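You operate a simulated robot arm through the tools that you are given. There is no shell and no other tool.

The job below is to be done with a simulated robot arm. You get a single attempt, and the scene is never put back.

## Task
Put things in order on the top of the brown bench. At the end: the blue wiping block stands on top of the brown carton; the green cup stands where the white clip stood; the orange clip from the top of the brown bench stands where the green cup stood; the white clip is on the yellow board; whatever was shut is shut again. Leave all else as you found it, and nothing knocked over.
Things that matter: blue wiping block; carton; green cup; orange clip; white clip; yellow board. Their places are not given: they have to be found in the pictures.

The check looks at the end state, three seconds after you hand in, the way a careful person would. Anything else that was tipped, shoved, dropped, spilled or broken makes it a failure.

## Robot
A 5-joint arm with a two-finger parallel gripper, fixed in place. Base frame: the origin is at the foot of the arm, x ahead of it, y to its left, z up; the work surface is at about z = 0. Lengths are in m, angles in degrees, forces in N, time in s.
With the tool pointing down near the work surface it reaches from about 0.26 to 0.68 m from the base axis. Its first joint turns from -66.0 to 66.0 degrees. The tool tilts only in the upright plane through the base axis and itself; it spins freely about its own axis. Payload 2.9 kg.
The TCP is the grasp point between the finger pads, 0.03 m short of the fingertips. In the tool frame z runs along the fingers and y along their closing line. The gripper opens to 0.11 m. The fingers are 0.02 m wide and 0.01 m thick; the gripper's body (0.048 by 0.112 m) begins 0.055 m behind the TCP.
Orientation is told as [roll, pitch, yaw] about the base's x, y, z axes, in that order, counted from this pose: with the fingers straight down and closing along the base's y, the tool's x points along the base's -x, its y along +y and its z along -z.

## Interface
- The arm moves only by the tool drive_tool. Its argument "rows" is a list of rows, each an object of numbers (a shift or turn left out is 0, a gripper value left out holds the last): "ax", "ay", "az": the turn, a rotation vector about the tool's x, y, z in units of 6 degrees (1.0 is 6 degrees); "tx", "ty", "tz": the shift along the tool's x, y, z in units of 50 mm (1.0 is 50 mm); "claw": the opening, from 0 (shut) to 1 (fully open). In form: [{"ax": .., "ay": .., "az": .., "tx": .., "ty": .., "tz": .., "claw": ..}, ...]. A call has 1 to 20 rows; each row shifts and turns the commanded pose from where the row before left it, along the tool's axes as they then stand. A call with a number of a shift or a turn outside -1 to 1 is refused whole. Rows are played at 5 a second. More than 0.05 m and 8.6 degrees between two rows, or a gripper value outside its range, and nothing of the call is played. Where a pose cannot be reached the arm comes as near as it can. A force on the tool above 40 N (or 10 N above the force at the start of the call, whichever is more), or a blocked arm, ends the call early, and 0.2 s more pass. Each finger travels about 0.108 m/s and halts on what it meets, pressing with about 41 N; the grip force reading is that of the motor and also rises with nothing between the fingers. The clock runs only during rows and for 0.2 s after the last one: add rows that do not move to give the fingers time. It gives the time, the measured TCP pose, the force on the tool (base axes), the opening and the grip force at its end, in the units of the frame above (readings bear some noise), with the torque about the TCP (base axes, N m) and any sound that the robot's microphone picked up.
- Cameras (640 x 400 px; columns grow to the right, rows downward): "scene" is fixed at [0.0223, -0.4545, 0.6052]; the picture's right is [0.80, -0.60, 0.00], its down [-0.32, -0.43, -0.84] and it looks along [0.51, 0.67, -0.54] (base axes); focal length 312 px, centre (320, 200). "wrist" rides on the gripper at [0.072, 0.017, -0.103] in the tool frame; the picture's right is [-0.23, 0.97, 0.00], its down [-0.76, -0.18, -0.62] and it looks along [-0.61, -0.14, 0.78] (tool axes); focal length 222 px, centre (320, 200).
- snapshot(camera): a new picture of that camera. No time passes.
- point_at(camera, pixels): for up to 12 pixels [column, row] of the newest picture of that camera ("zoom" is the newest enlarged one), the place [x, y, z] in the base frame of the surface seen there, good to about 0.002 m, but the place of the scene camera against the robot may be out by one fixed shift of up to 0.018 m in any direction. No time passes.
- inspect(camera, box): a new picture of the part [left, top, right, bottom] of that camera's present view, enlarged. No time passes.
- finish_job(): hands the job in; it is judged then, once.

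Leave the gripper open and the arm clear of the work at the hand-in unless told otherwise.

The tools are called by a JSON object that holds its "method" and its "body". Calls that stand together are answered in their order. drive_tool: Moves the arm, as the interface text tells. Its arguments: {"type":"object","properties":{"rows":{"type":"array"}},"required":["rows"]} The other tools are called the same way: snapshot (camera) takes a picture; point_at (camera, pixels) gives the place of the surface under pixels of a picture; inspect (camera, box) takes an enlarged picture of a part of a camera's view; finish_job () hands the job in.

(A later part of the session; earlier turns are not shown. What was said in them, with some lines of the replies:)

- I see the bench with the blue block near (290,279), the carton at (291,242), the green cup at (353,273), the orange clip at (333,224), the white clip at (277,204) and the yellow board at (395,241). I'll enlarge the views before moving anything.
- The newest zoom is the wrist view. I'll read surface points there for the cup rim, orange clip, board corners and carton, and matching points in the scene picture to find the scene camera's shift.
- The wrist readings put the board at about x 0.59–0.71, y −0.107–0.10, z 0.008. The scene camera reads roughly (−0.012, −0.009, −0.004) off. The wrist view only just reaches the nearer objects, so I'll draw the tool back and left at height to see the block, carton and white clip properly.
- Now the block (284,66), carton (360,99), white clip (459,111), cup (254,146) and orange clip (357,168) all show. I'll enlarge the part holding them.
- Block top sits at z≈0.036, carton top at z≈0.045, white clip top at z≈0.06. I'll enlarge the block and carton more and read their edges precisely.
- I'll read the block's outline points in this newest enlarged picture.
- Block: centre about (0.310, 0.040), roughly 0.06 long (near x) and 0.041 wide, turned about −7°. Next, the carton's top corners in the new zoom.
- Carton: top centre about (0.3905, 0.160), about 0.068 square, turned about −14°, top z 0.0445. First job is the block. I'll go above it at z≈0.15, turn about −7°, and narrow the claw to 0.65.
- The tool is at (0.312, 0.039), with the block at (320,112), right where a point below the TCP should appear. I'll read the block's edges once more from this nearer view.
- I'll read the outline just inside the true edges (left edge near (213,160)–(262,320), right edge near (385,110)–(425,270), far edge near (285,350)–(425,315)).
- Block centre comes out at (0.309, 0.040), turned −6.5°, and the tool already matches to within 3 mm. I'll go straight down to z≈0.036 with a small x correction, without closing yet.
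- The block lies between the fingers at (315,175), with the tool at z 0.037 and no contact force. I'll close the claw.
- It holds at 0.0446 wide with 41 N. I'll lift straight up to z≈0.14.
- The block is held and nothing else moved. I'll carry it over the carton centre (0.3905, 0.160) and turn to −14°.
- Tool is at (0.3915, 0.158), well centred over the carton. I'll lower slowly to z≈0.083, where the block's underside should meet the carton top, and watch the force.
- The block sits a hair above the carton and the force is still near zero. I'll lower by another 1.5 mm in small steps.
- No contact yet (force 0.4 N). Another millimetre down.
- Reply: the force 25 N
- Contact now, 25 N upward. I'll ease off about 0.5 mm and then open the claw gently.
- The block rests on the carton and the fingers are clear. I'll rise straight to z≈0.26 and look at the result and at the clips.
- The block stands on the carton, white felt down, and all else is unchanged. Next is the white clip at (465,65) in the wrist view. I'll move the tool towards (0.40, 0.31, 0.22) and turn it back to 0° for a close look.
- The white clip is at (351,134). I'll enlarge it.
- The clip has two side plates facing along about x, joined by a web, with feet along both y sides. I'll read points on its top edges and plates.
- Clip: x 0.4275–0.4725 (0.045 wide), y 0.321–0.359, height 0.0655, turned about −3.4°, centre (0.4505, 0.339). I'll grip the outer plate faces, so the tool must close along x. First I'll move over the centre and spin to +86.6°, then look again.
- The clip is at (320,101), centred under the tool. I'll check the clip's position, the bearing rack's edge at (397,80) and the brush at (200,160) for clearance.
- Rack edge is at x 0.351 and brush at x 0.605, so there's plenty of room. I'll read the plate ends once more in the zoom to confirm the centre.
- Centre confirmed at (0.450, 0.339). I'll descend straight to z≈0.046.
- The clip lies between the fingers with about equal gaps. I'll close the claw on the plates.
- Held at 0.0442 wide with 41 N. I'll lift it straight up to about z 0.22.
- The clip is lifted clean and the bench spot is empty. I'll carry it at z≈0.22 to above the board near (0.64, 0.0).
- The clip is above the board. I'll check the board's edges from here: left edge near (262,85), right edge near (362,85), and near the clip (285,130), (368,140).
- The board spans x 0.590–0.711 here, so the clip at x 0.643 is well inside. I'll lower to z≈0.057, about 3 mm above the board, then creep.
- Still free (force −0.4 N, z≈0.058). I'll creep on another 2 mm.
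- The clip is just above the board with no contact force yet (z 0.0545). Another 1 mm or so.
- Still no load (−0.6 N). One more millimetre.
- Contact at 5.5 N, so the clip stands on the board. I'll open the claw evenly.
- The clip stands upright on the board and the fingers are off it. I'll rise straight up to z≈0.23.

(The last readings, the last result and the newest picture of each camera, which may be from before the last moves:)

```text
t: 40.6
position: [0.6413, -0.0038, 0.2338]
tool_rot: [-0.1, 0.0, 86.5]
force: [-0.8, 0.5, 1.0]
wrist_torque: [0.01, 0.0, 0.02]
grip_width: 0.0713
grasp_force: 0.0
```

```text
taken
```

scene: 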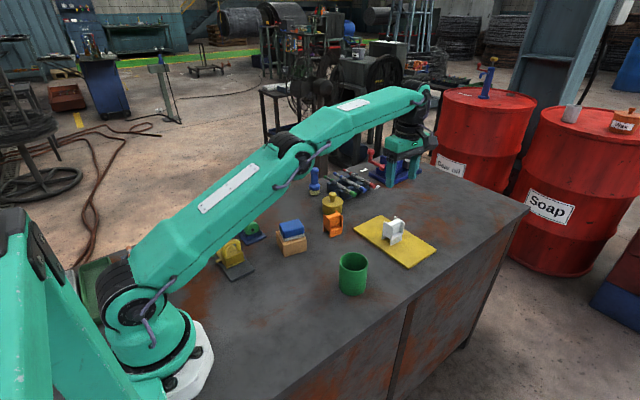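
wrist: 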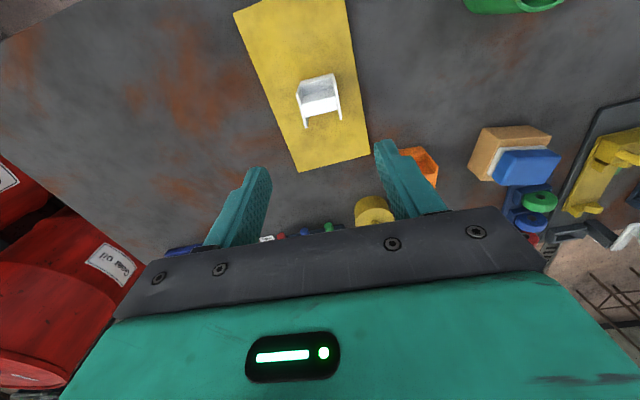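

The white clip stands on the board. Next is the cup. I'll move above its area, about (0.42, −0.06, 0.28), then spin back to 0°.

{"method": "drive_tool", "body": {"rows": [{"tx": 0.231, "ty": 0.723, "tz": -0.167, "claw": 1.0}, {"tx": 0.231, "ty": 0.723, "tz": -0.167}, {"tx": 0.231, "ty": 0.723, "tz": -0.167}, {"tx": 0.231, "ty": 0.723, "tz": -0.167}, {"tx": 0.231, "ty": 0.723, "tz": -0.167}, {"tx": 0.231, "ty": 0.723, "tz": -0.167}, {}]}}

{"method": "drive_tool", "body": {"rows": [{"az": 0.962}, {"az": 0.962}, {"az": 0.962}, {"az": 0.962}, {"az": 0.962}, {"az": 0.962}, {"az": 0.962}, {"az": 0.962}, {"az": 0.962}, {"az": 0.962}, {"az": 0.962}, {"az": 0.962}, {"az": 0.962}, {"az": 0.962}, {"az": 0.955}, {}, {}]}}

{"method": "snapshot", "body": {"camera": "wrist"}}

```text
t: 42.2
position: [0.4228, -0.0564, 0.2819]
tool_rot: [0.0, 0.1, 86.6]
force: [-0.2, 0.4, -0.2]
wrist_torque: [0.0, 0.02, 0.03]
grip_width: 0.1099
grasp_force: 0.1
```

```text
t: 45.8
position: [0.4201, -0.058, 0.2832]
tool_rot: [0.1, 0.0, 0.0]
force: [0.1, 0.0, 0.7]
wrist_torque: [0.02, 0.03, -0.02]
grip_width: 0.1102
grasp_force: 0.0
```

```text
taken
```

wrist: 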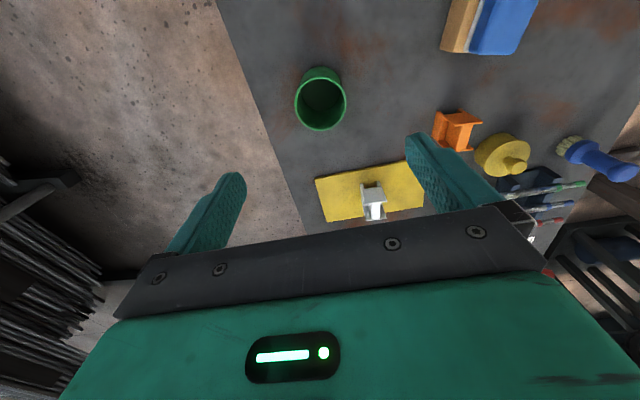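

The cup is at (320,98), nearly below the tool. I'll enlarge it to see the rim and the inside.

{"method": "inspect", "body": {"camera": "wrist", "box": [280, 55, 360, 140]}}

{"method": "point_at", "body": {"camera": "zoom", "pixels": [[200, 200], [320, 200], [440, 200], [320, 100], [320, 330], [230, 300], [420, 300], [250, 130], [400, 130], [320, 250]]}}

```text
4.71 times, centred on (320, 98) of wrist
```

zoom: 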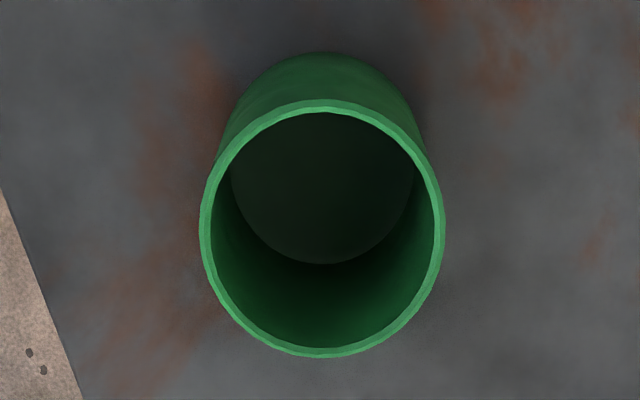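

```text
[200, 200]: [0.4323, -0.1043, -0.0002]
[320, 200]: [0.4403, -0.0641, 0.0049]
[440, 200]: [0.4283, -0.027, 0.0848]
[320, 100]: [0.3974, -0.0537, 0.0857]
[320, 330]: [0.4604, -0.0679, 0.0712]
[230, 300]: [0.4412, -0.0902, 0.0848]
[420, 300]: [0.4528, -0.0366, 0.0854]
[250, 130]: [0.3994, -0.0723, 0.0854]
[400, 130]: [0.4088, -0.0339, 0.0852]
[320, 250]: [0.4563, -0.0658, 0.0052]
```

The cup is empty, its rim at z 0.085. I'll read more rim points to get its centre and diameter.

{"method": "point_at", "body": {"camera": "zoom", "pixels": [[204, 230], [325, 353], [441, 235], [318, 102], [232, 315], [415, 315], [239, 140], [411, 143], [208, 205], [320, 60], [290, 65], [345, 57]]}}

```text
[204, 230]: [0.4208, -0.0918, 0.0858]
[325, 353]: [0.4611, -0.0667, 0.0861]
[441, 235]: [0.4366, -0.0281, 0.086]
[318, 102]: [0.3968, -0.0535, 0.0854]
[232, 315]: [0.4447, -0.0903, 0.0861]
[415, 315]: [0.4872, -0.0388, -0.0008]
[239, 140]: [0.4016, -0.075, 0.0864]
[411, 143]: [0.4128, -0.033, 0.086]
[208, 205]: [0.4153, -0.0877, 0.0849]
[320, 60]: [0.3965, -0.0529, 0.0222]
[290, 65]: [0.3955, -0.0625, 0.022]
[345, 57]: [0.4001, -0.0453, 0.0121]
```

Cup centre (0.429, −0.060), radius 0.033, straight walls, height 0.0855. I'll centre over it with the claw fully open and go down to z≈0.055.

{"method": "drive_tool", "body": {"rows": [{"tx": -0.18, "ty": -0.04}, {"tz": 0.7}, {"tz": 0.8}, {"tz": 0.8}, {"tz": 0.8}, {"tz": 0.6}, {"tz": 0.5}, {"tz": 0.36}, {}, {}]}}

{"method": "snapshot", "body": {"camera": "wrist"}}

```text
t: 48.0
position: [0.4288, -0.0609, 0.0544]
tool_rot: [0.0, 0.0, -0.1]
force: [0.0, -0.1, 0.7]
wrist_torque: [0.01, -0.05, 0.03]
grip_width: 0.11
grasp_force: 0.0
```

```text
taken
```

wrist: 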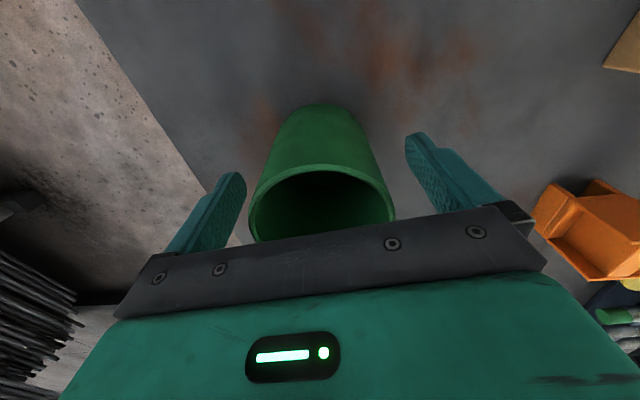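

The cup stands between the fingers, centred. I'll close on it slowly.

{"method": "drive_tool", "body": {"rows": [{"claw": 0.85}, {"claw": 0.75}, {"claw": 0.67}, {"claw": 0.6}, {"claw": 0.55}, {}, {}]}}

```text
t: 49.6
position: [0.4304, -0.0602, 0.0552]
tool_rot: [0.0, 0.0, 0.0]
force: [-0.3, -0.6, 1.2]
wrist_torque: [0.0, -0.03, 0.04]
grip_width: 0.0655
grasp_force: 40.6
```

Held at 0.0655 wide. I'll lift straight up to about z 0.23 and check.

{"method": "drive_tool", "body": {"rows": [{"tz": -0.3}, {"tz": -0.5}, {"tz": -0.7}, {"tz": -0.7}, {"tz": -0.7}, {"tz": -0.6}, {}, {}]}}

{"method": "snapshot", "body": {"camera": "wrist"}}

{"method": "snapshot", "body": {"camera": "scene"}}

```text
t: 51.4
position: [0.4317, -0.0611, 0.2312]
tool_rot: [0.1, -0.1, 0.0]
force: [0.5, 0.7, -0.5]
wrist_torque: [0.01, 0.05, 0.0]
grip_width: 0.0656
grasp_force: 41.7
```

```text
taken
```

wrist: 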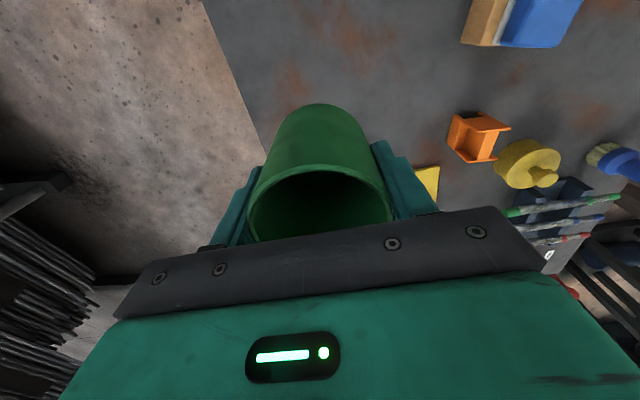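

```text
taken
```

scene: 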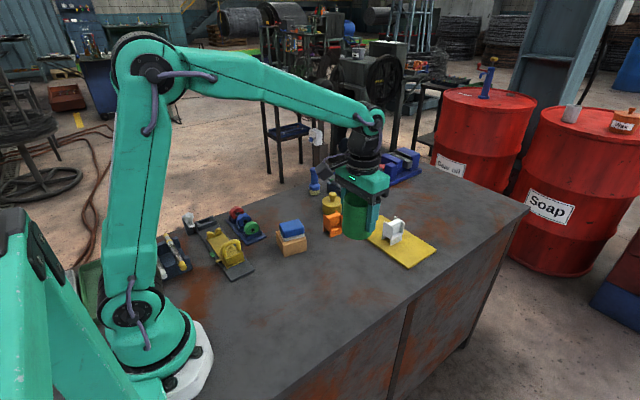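

The cup is held level with its old spot empty. I'll carry it along +y at z≈0.23 to above (0.4505, 0.339); its base is at about 0.176, well above the block's top at 0.081.

{"method": "drive_tool", "body": {"rows": [{"tx": -0.036, "ty": 0.665}, {"tx": -0.036, "ty": 0.665}, {"tx": -0.036, "ty": 0.665}, {"tx": -0.036, "ty": 0.665}, {"tx": -0.036, "ty": 0.665}, {"tx": -0.036, "ty": 0.665}, {"tx": -0.036, "ty": 0.665}, {"tx": -0.036, "ty": 0.665}, {"tx": -0.036, "ty": 0.665}, {"tx": -0.036, "ty": 0.665}, {"tx": -0.036, "ty": 0.665}, {"tx": -0.036, "ty": 0.665}, {}, {}]}}

{"method": "snapshot", "body": {"camera": "wrist"}}

{"method": "snapshot", "body": {"camera": "scene"}}

```text
t: 54.4
position: [0.4511, 0.3375, 0.2304]
tool_rot: [0.0, 0.0, 0.0]
force: [-0.7, -0.4, 0.2]
wrist_torque: [-0.01, 0.0, 0.02]
grip_width: 0.0655
grasp_force: 41.3
```

```text
taken
```

wrist: 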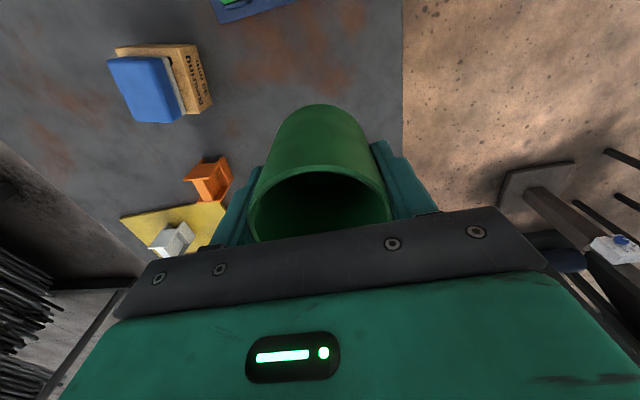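

```text
taken
```

scene: 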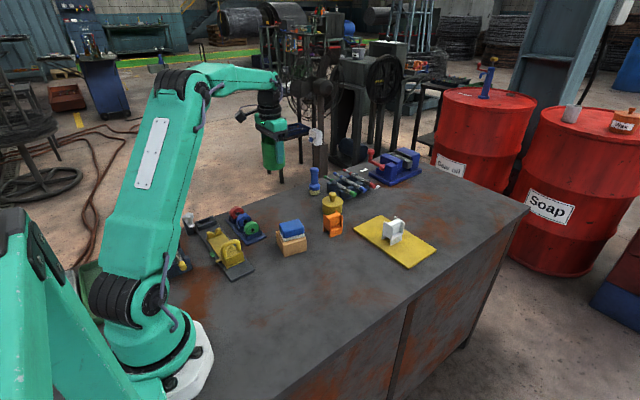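

Tool is at (0.451, 0.3375). I'll nudge 1.5 mm in y and lower to about z 0.059.

{"method": "drive_tool", "body": {"rows": [{"ty": 0.03, "tz": 0.5}, {"tz": 0.7}, {"tz": 0.7}, {"tz": 0.7}, {"tz": 0.5}, {"tz": 0.32}, {}, {}]}}

{"method": "drive_tool", "body": {"rows": [{"tz": 0.02}, {"tz": 0.02}, {}, {}]}}

```text
t: 56.2
position: [0.4503, 0.3397, 0.0579]
tool_rot: [0.0, 0.2, 0.0]
force: [-0.1, -0.2, -1.0]
wrist_torque: [0.01, 0.02, 0.01]
grip_width: 0.0657
grasp_force: 41.4
```

```text
t: 57.2
position: [0.4512, 0.3402, 0.0563]
tool_rot: [0.1, -0.1, 0.0]
force: [0.0, 0.2, -0.3]
wrist_torque: [-0.02, 0.01, 0.0]
grip_width: 0.0655
grasp_force: 41.0
```

No contact yet at z 0.056. I'll creep down another millimetre.

{"method": "drive_tool", "body": {"rows": [{"tz": 0.012}, {"tz": 0.012}, {}, {}]}}

```text
t: 58.2
position: [0.4516, 0.3402, 0.0555]
tool_rot: [0.0, 0.0, 0.0]
force: [0.2, 0.3, 0.0]
wrist_torque: [-0.03, -0.04, 0.0]
grip_width: 0.0654
grasp_force: 41.2
```

Force is still 0. One more small step.

{"method": "drive_tool", "body": {"rows": [{"tz": 0.01}, {"tz": 0.01}, {}, {}]}}

```text
t: 59.2
position: [0.4518, 0.3381, 0.0552]
tool_rot: [0.0, 0.0, 0.0]
force: [0.6, 0.1, -0.4]
wrist_torque: [0.02, 0.02, -0.02]
grip_width: 0.0655
grasp_force: 41.0
```

Still free. Another step of about 1 mm.

{"method": "drive_tool", "body": {"rows": [{"tz": 0.01}, {"tz": 0.01}, {}, {}]}}

```text
t: 60.2
position: [0.4514, 0.3389, 0.0548]
tool_rot: [0.0, -0.2, 0.0]
force: [-0.4, -3.1, 7.6]
wrist_torque: [-0.13, 0.07, -0.02]
grip_width: 0.0656
grasp_force: 41.0
```

Contact at 7.6 N, so the cup's base is on the bench. I'll open the claw gently.

{"method": "drive_tool", "body": {"rows": [{"claw": 0.61}, {"claw": 0.65}, {"claw": 0.72}, {"claw": 0.82}, {"claw": 0.95}, {}, {}]}}

{"method": "snapshot", "body": {"camera": "wrist"}}

{"method": "inspect", "body": {"camera": "scene", "box": [220, 160, 340, 250]}}

```text
t: 61.8
position: [0.4506, 0.3399, 0.0545]
tool_rot: [-0.1, 0.0, 0.0]
force: [-0.4, -0.7, 0.1]
wrist_torque: [-0.02, 0.02, -0.02]
grip_width: 0.1043
grasp_force: 0.0
```

```text
taken
```

wrist: 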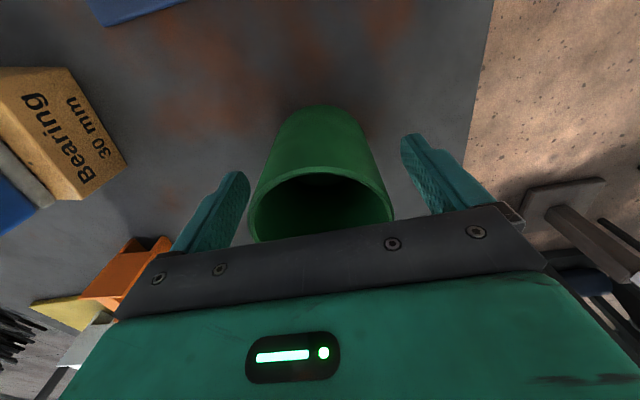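

```text
4.44 times, centred on (280, 205) of scene
```

zoom: 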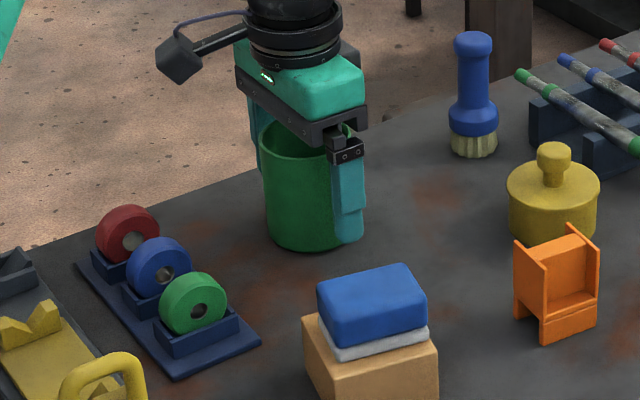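

The cup stands upright with the fingers clear. I'll rise straight up to about z 0.27.

{"method": "drive_tool", "body": {"rows": [{"tz": -0.3}, {"tz": -0.6}, {"tz": -0.8}, {"tz": -0.8}, {"tz": -0.8}, {"tz": -0.8}, {}, {}]}}

{"method": "snapshot", "body": {"camera": "wrist"}}

{"method": "inspect", "body": {"camera": "wrist", "box": [280, 55, 360, 140]}}

{"method": "point_at", "body": {"camera": "zoom", "pixels": [[204, 230], [325, 353], [441, 235], [318, 102], [232, 315], [320, 200], [239, 140], [411, 143]]}}

```text
t: 63.6
position: [0.4484, 0.3392, 0.2565]
tool_rot: [-0.1, 0.0, 0.1]
force: [0.8, 0.9, 1.1]
wrist_torque: [-0.02, 0.01, 0.0]
grip_width: 0.1045
grasp_force: 0.1
```

```text
taken
```

wrist: 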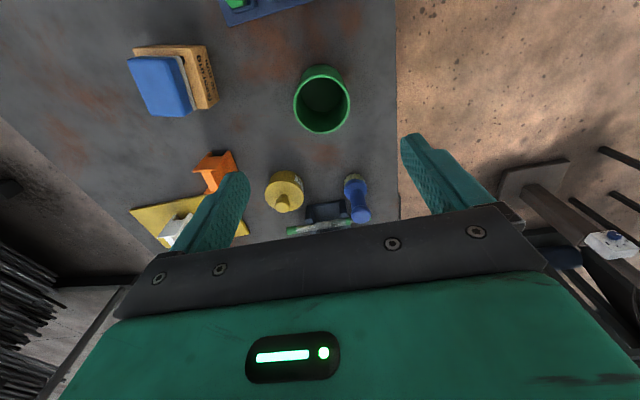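

```text
4.71 times, centred on (320, 98) of wrist
```

zoom: 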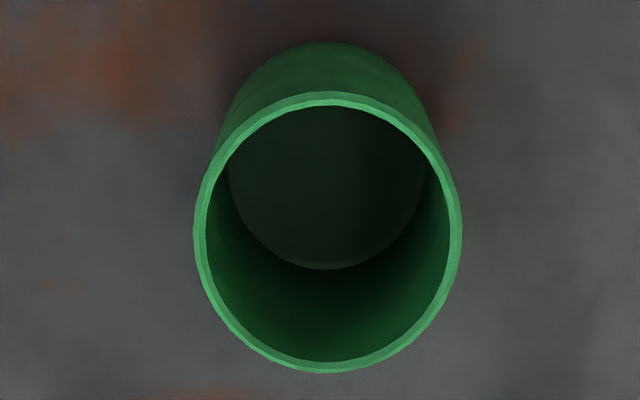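

```text
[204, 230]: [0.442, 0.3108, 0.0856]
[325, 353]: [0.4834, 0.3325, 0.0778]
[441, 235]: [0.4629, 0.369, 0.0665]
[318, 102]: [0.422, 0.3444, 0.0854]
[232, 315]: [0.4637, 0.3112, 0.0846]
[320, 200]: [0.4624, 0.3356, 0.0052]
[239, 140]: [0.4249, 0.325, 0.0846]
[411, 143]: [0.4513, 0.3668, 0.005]
```

The cup stands where the white clip was. Now the orange clip at (215,172). I'll move to above about (0.48, 0.10, 0.25) for a close look.

{"method": "drive_tool", "body": {"rows": [{"tx": -0.086, "ty": -0.686, "claw": 0.65}, {"tx": -0.086, "ty": -0.686}, {"tx": -0.086, "ty": -0.686}, {"tx": -0.086, "ty": -0.686}, {"tx": -0.086, "ty": -0.686}, {"tx": -0.086, "ty": -0.686}, {"tx": -0.086, "ty": -0.686}, {}, {}]}}

{"method": "snapshot", "body": {"camera": "wrist"}}

```text
t: 65.6
position: [0.4783, 0.0994, 0.258]
tool_rot: [0.0, 0.1, 0.0]
force: [0.0, 0.0, 1.1]
wrist_torque: [-0.02, -0.01, 0.02]
grip_width: 0.0715
grasp_force: 0.1
```

```text
taken
```

wrist: 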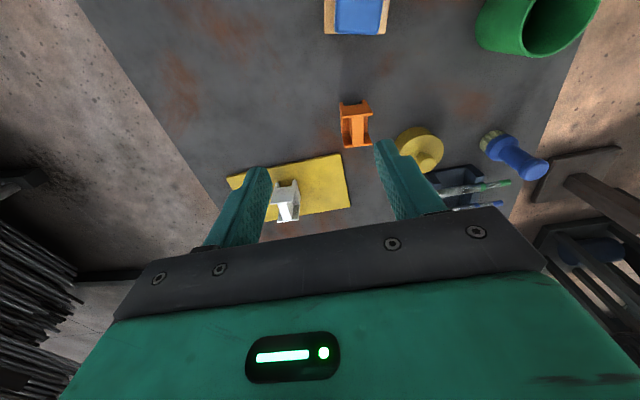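

The orange clip is at (356,125) and the yellow pot at (420,150) is its neighbour. I'll enlarge both.

{"method": "inspect", "body": {"camera": "wrist", "box": [320, 85, 450, 180]}}

{"method": "point_at", "body": {"camera": "wrist", "pixels": [[398, 150], [420, 130], [442, 150], [405, 165], [422, 148], [418, 172], [400, 140], [430, 128]]}}

{"method": "inspect", "body": {"camera": "wrist", "box": [320, 90, 390, 160]}}

```text
4.21 times, centred on (385, 132) of wrist
```

zoom: 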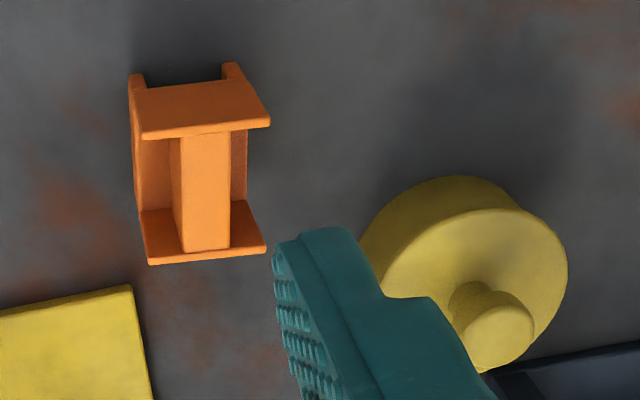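

```text
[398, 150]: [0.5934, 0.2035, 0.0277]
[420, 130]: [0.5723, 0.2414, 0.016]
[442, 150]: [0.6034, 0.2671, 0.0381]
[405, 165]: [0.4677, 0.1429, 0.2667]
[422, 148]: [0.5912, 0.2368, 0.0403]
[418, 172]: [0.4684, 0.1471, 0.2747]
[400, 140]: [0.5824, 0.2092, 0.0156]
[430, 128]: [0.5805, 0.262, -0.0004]
```

```text
5.71 times, centred on (355, 125) of wrist
```

zoom: 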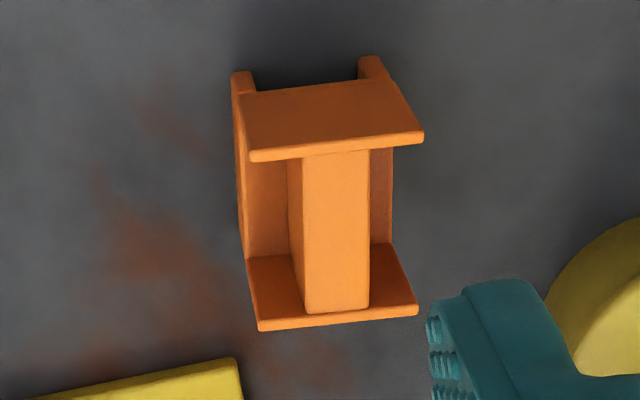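

I'll read the plate ends of the orange clip and its outer faces.

{"method": "point_at", "body": {"camera": "zoom", "pixels": [[254, 156], [335, 147], [418, 137], [264, 325], [340, 318], [412, 309], [320, 110], [247, 98], [390, 85], [335, 230], [240, 85], [370, 66]]}}

{"method": "point_at", "body": {"camera": "zoom", "pixels": [[230, 370], [600, 290], [570, 250], [245, 200], [390, 180], [300, 300], [365, 300], [315, 82], [320, 92]]}}

```text
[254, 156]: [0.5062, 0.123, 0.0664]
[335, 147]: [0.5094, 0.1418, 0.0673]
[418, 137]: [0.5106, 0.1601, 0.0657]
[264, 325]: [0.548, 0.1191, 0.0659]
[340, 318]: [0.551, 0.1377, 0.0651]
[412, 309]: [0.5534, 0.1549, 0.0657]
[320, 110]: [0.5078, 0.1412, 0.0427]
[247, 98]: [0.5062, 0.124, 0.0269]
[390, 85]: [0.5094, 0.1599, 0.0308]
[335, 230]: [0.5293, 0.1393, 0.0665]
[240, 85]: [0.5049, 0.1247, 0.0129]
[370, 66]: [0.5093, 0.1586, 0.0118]
```

```text
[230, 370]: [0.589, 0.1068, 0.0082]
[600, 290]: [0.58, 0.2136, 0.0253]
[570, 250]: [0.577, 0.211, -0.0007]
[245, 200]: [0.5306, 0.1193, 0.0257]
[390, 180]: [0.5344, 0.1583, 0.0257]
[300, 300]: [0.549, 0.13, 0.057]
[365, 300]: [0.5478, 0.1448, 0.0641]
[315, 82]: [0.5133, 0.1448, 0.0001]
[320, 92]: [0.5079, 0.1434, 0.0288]
```

Orange clip: centre (0.5296, 0.1394), turned about −7.5°, 0.043–0.045 wide along x, height 0.066. Pot at y>0.20 and board at x>0.589 leave room. I'll move over it and spin to +82.5° so the fingers close on the plates.

{"method": "drive_tool", "body": {"rows": [{"tx": -0.513, "ty": 0.4}, {"tx": -0.513, "ty": 0.4}, {"az": -0.917}, {"az": -0.917}, {"az": -0.917}, {"az": -0.917}, {"az": -0.917}, {"az": -0.917}, {"az": -0.917}, {"az": -0.917}, {"az": -0.917}, {"az": -0.917}, {"az": -0.917}, {"az": -0.917}, {"az": -0.917}, {"az": -0.917}, {"az": -0.917}, {}, {}]}}

{"method": "snapshot", "body": {"camera": "wrist"}}

{"method": "inspect", "body": {"camera": "wrist", "box": [280, 50, 360, 130]}}

```text
t: 69.6
position: [0.5327, 0.1393, 0.2597]
tool_rot: [0.0, 0.0, 82.6]
force: [0.1, -0.3, -0.3]
wrist_torque: [0.05, -0.03, -0.01]
grip_width: 0.0716
grasp_force: 0.0
```

```text
taken
```

wrist: 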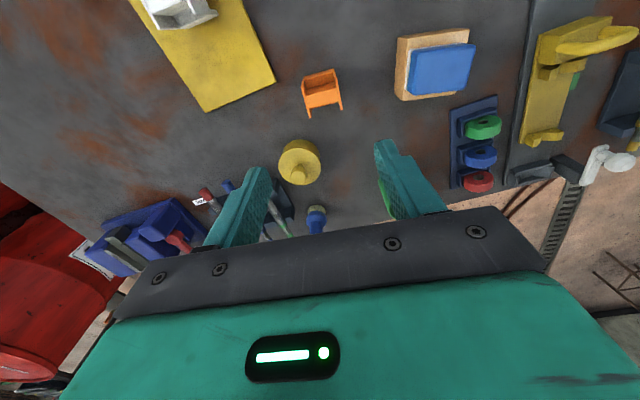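

```text
5.00 times, centred on (320, 90) of wrist
```

zoom: 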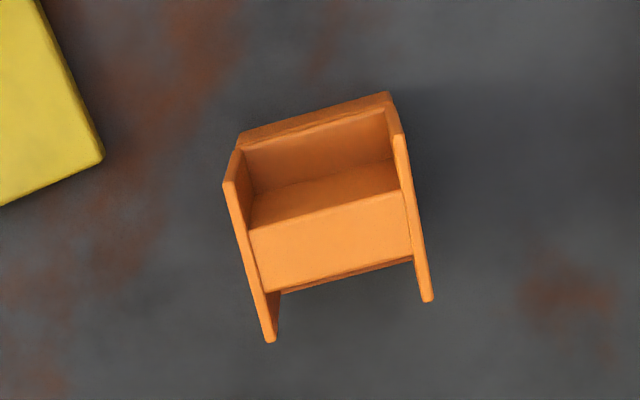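

The clip is at (321,92) below the tool. I'll read its plate ends once more.

{"method": "point_at", "body": {"camera": "zoom", "pixels": [[230, 186], [248, 260], [269, 337], [400, 140], [413, 210], [427, 297], [330, 240], [300, 265]]}}

```text
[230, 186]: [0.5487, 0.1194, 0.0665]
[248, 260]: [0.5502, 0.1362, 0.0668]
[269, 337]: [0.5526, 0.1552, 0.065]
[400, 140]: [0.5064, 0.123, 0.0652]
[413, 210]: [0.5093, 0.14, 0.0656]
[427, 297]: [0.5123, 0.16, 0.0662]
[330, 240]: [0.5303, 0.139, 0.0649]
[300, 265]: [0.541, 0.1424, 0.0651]
```

Centre confirmed at (0.530, 0.1395). I'll shift 1 mm toward −x and go down to z≈0.045.

{"method": "drive_tool", "body": {"rows": [{"ty": 0.025, "tz": 0.6}, {"tz": 0.8}, {"tz": 0.8}, {"tz": 0.8}, {"tz": 0.6}, {"tz": 0.4}, {"tz": 0.28}, {}, {}]}}

{"method": "snapshot", "body": {"camera": "wrist"}}

```text
t: 71.6
position: [0.5306, 0.1399, 0.0454]
tool_rot: [0.0, 0.0, 82.4]
force: [-1.0, 0.5, 0.4]
wrist_torque: [0.01, -0.01, 0.01]
grip_width: 0.0714
grasp_force: 0.0
```

```text
taken
```

wrist: 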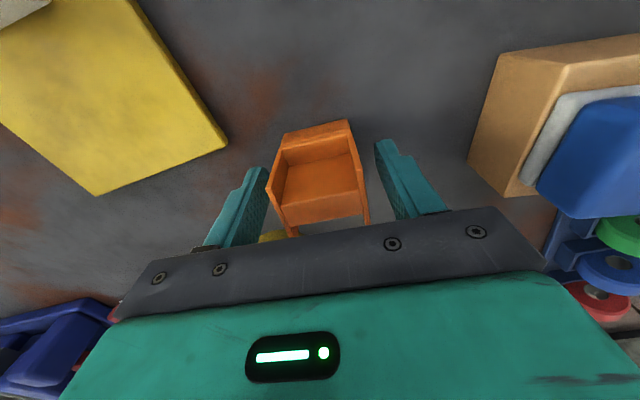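

The clip stands centred between the fingers. I'll close the claw.

{"method": "drive_tool", "body": {"rows": [{"claw": 0.5}, {"claw": 0.42}, {"claw": 0.36}, {"claw": 0.3}, {}, {}]}}

{"method": "drive_tool", "body": {"rows": [{"tz": -0.3}, {"tz": -0.5}, {"tz": -0.7}, {"tz": -0.7}, {"tz": -0.7}, {"tz": -0.4}, {}, {}]}}

{"method": "snapshot", "body": {"camera": "wrist"}}

{"method": "snapshot", "body": {"camera": "scene"}}

```text
t: 73.0
position: [0.5311, 0.1402, 0.0454]
tool_rot: [0.1, 0.0, 82.5]
force: [-0.5, 0.3, 0.2]
wrist_torque: [0.01, 0.02, -0.01]
grip_width: 0.044
grasp_force: 40.7
```

```text
t: 74.8
position: [0.5335, 0.1377, 0.2095]
tool_rot: [-0.1, 0.0, 82.6]
force: [-0.2, 0.5, -0.2]
wrist_torque: [-0.01, 0.02, 0.0]
grip_width: 0.0439
grasp_force: 41.2
```

```text
taken
```

wrist: 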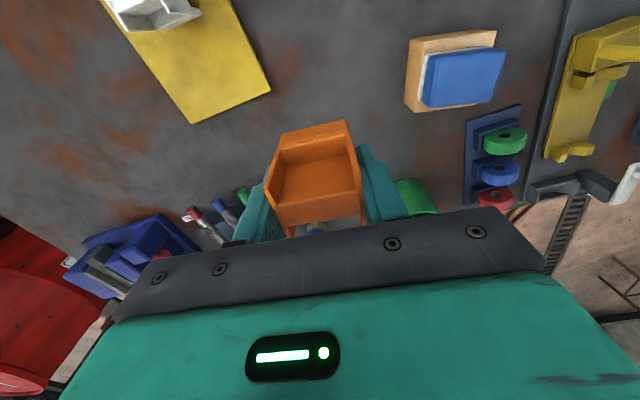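

```text
taken
```

scene: 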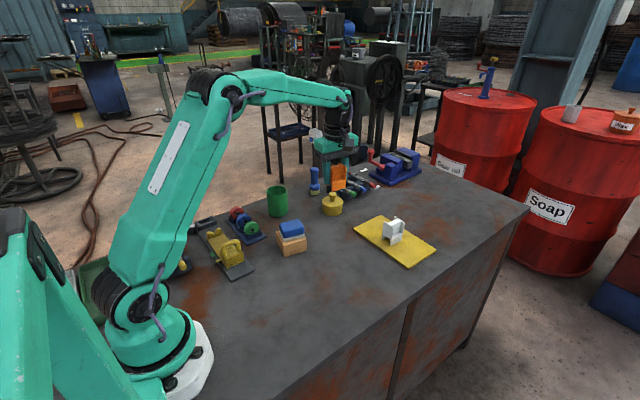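

The orange clip is held and lifted at z 0.21. I'll carry it to above the cup's old place (0.429, −0.060).

{"method": "drive_tool", "body": {"rows": [{"tx": 0.529, "ty": 0.1864}, {"tx": 0.529, "ty": 0.1864}, {"tx": 0.529, "ty": 0.1864}, {"tx": 0.529, "ty": 0.1864}, {"tx": 0.529, "ty": 0.1864}, {"tx": 0.529, "ty": 0.1864}, {"tx": 0.529, "ty": 0.1864}, {"tx": 0.529, "ty": 0.1864}, {}, {}]}}

{"method": "snapshot", "body": {"camera": "wrist"}}

```text
t: 77.0
position: [0.4311, -0.0616, 0.2089]
tool_rot: [0.0, 0.0, 82.4]
force: [0.5, 0.0, 0.0]
wrist_torque: [0.01, -0.03, 0.01]
grip_width: 0.0443
grasp_force: 40.9
```

```text
taken
```

wrist: 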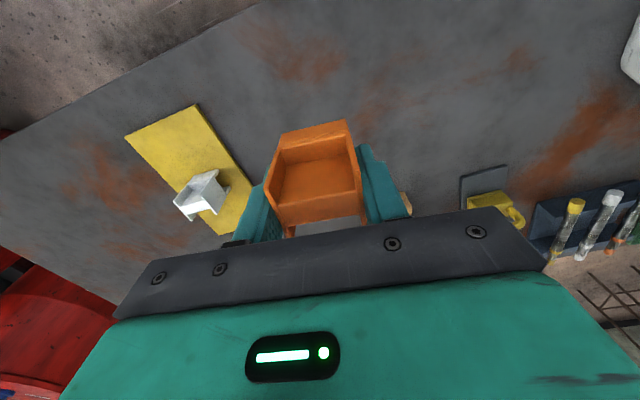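

Tool reads (0.431, −0.0616). I'll correct about 1.5 mm and lower to z≈0.048.

{"method": "drive_tool", "body": {"rows": [{"tx": -0.02, "ty": 0.03, "tz": 0.5}, {"tz": 0.7}, {"tz": 0.7}, {"tz": 0.6}, {"tz": 0.45}, {"tz": 0.26}, {}, {}]}}

{"method": "drive_tool", "body": {"rows": [{"tz": 0.015}, {"tz": 0.015}, {}, {}]}}

```text
t: 78.8
position: [0.4287, -0.0586, 0.0497]
tool_rot: [0.0, 0.0, 82.5]
force: [-0.2, -0.4, -0.5]
wrist_torque: [0.01, -0.01, 0.0]
grip_width: 0.0441
grasp_force: 40.7
```

```text
t: 79.8
position: [0.4284, -0.0605, 0.0481]
tool_rot: [0.0, 0.0, 82.5]
force: [-0.5, 0.2, 0.0]
wrist_torque: [-0.01, 0.02, 0.0]
grip_width: 0.0441
grasp_force: 40.6
```

Position (0.4285, −0.060), z 0.048, no contact yet. I'll creep 1.5 mm further.

{"method": "drive_tool", "body": {"rows": [{"tz": 0.015}, {"tz": 0.015}, {}, {}]}}

```text
t: 80.8
position: [0.4284, -0.0595, 0.0477]
tool_rot: [0.0, 0.1, 82.4]
force: [0.1, -0.5, 0.1]
wrist_torque: [0.02, 0.06, 0.0]
grip_width: 0.0442
grasp_force: 41.3
```

Still no contact. Another 1 mm.

{"method": "drive_tool", "body": {"rows": [{"tz": 0.012}, {"tz": 0.01}, {}, {}]}}

```text
t: 81.8
position: [0.4283, -0.0606, 0.0455]
tool_rot: [-0.1, 0.0, 82.6]
force: [-1.2, 3.2, 13.6]
wrist_torque: [0.17, 0.13, -0.01]
grip_width: 0.0443
grasp_force: 40.7
```

Contact at 13.6 N, so the clip stands on the bench. I'll ease up a fraction and open the claw evenly.

{"method": "drive_tool", "body": {"rows": [{"tz": -0.004}, {"claw": 0.42}, {"claw": 0.45}, {"claw": 0.5}, {"claw": 0.58}, {"claw": 0.65}, {}, {}]}}

{"method": "inspect", "body": {"camera": "scene", "box": [290, 200, 420, 310]}}

```text
t: 83.6
position: [0.4278, -0.0602, 0.0458]
tool_rot: [0.0, 0.1, 82.6]
force: [-0.3, -0.6, -0.3]
wrist_torque: [0.01, 0.0, 0.01]
grip_width: 0.0713
grasp_force: 0.0
```

```text
3.64 times, centred on (355, 255) of scene
```

zoom: 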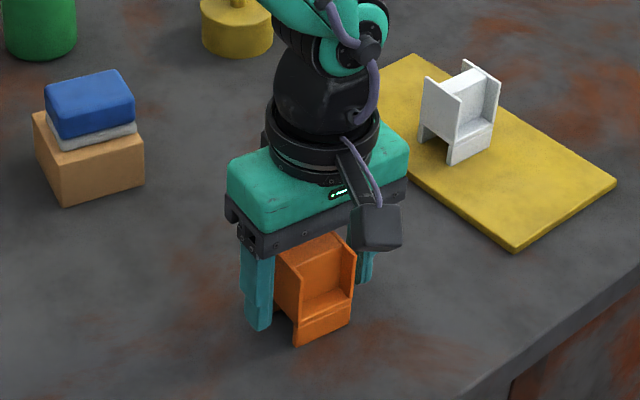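

The orange clip stands free between the fingers. I'll rise straight up to z≈0.29 and open the claw fully once clear.

{"method": "drive_tool", "body": {"rows": [{"tz": -0.3}, {"tz": -0.6}, {"tz": -0.8}, {"tz": -0.8}, {"tz": -0.8}, {"tz": -0.8}, {"tz": -0.7, "claw": 1.0}, {}, {}]}}

{"method": "snapshot", "body": {"camera": "wrist"}}

{"method": "snapshot", "body": {"camera": "scene"}}

```text
t: 85.6
position: [0.4272, -0.06, 0.2845]
tool_rot: [-0.1, 0.0, 82.5]
force: [-0.2, 0.3, 0.2]
wrist_torque: [-0.02, -0.05, -0.01]
grip_width: 0.11
grasp_force: 0.1
```

```text
taken
```

wrist: 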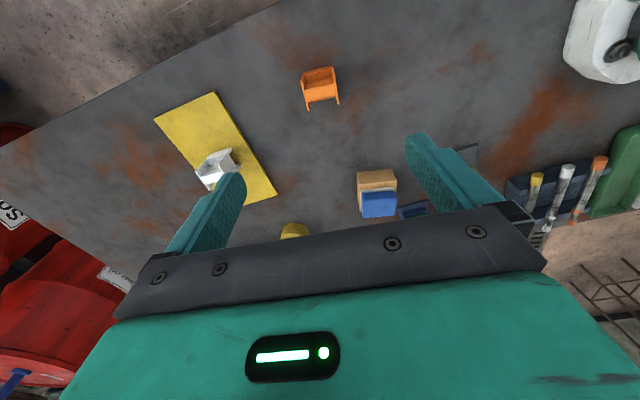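

```text
taken
```

scene: 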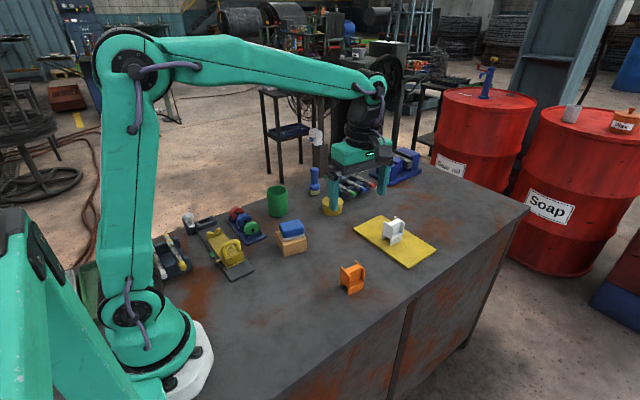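

All five items look placed. I'll verify with enlarged views and check the orange clip's position against the old cup spot.

{"method": "inspect", "body": {"camera": "wrist", "box": [290, 60, 350, 115]}}

{"method": "point_at", "body": {"camera": "wrist", "pixels": [[304, 77], [309, 108], [334, 70], [338, 104], [320, 92], [216, 165], [378, 203]]}}

{"method": "inspect", "body": {"camera": "scene", "box": [240, 180, 440, 310]}}

{"method": "inspect", "body": {"camera": "scene", "box": [140, 160, 300, 300]}}

```text
7.27 times, centred on (320, 88) of wrist
```

zoom: 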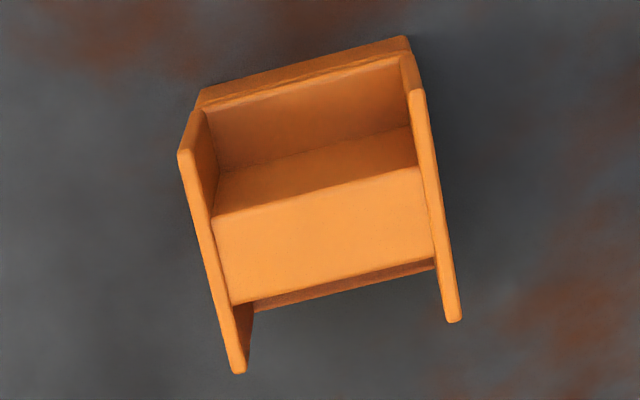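

```text
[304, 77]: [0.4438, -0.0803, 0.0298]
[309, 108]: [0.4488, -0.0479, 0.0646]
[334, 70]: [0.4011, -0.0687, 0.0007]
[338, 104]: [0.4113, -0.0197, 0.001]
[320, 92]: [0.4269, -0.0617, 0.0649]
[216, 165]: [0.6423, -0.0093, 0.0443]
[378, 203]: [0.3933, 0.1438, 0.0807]
```

```text
3.08 times, centred on (340, 245) of scene
```

zoom: 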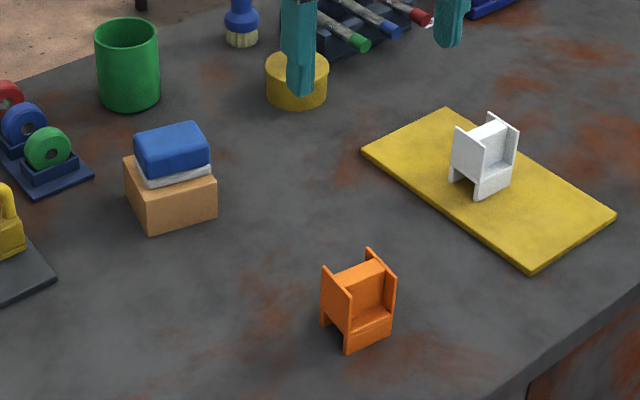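

```text
2.86 times, centred on (220, 230) of scene
```

zoom: 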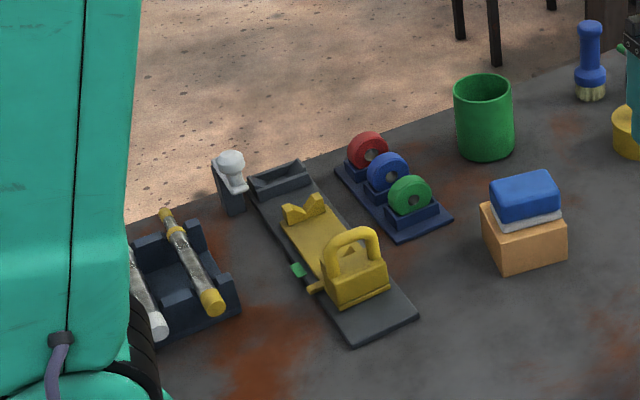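

Everything is in its place: block on carton, cup at the white clip's spot, orange clip at about (0.428, −0.060), white clip on the board. The other items look untouched. I'll raise the arm back to its starting pose with the claw open.

{"method": "drive_tool", "body": {"rows": [{"tz": -0.7}, {"tz": -0.7}, {"tz": -0.26}, {"tx": -0.508, "ty": -0.085}, {"tx": -0.508, "ty": -0.085}, {"tx": -0.508, "ty": -0.085}, {"tx": -0.508, "ty": -0.085}, {}]}}

{"method": "drive_tool", "body": {"rows": [{"az": 0.917}, {"az": 0.917}, {"az": 0.917}, {"az": 0.917}, {"az": 0.917}, {"az": 0.917}, {"az": 0.917}, {"az": 0.917}, {"az": 0.917}, {"az": 0.917}, {"az": 0.917}, {"az": 0.917}, {"az": 0.917}, {"az": 0.917}, {"az": 0.917}, {}, {}]}}

{"method": "snapshot", "body": {"camera": "scene"}}

{"method": "inspect", "body": {"camera": "scene", "box": [290, 130, 450, 230]}}

{"method": "snapshot", "body": {"camera": "wrist"}}

```text
t: 87.4
position: [0.4575, 0.0381, 0.3669]
tool_rot: [0.1, 0.0, 82.5]
force: [-0.6, 0.3, -0.3]
wrist_torque: [0.01, -0.02, -0.01]
grip_width: 0.1098
grasp_force: 0.1
```

```text
t: 91.0
position: [0.4581, 0.0399, 0.369]
tool_rot: [0.0, 0.0, 0.0]
force: [-1.0, 0.6, 1.0]
wrist_torque: [-0.01, 0.02, 0.0]
grip_width: 0.1099
grasp_force: 0.1
```

```text
taken
```

scene: 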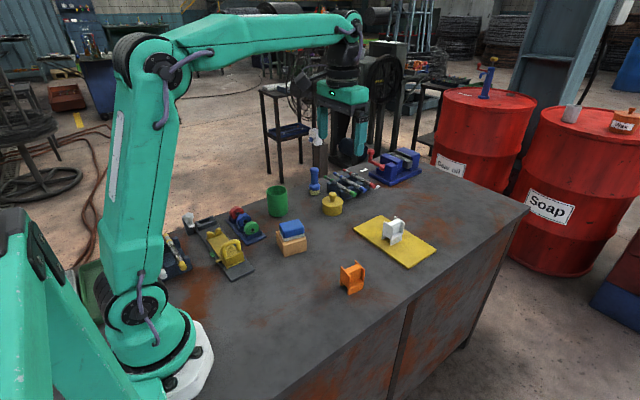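

```text
4.00 times, centred on (370, 180) of scene
```

zoom: 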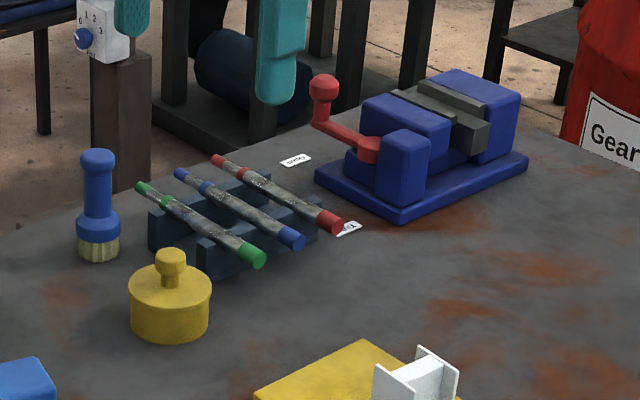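

```text
taken
```

wrist: 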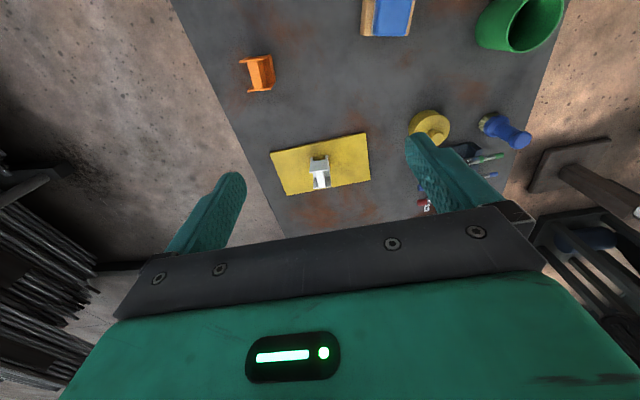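

The brush, brush rack, vise, yellow pot, bearing rack and board all match the first pictures. The four items are placed, nothing was opened, and the arm is back at its start pose with the claw open. I'm handing in.

{"method": "finish_job", "body": {}}

```text
The job is handed in.
```

The job is handed in, and in the last pictures everything on the bench was where you asked. I don't have the check's result.

- **Blue wiping block:** it stands on the brown carton, white felt side down.
- **White clip:** it stands upright on the yellow board, near the middle.
- **Green cup:** it stands upright where the white clip stood, at about (0.451, 0.339).
- **Orange clip:** it stands upright where the green cup stood, at about (0.428, −0.060).

Nothing needed opening, so there was nothing to shut again. The brush, brush rack, vise, yellow pot, bearing rack and board looked the same as at the start, and nothing was knocked over. The arm is back at its starting pose with the gripper fully open.
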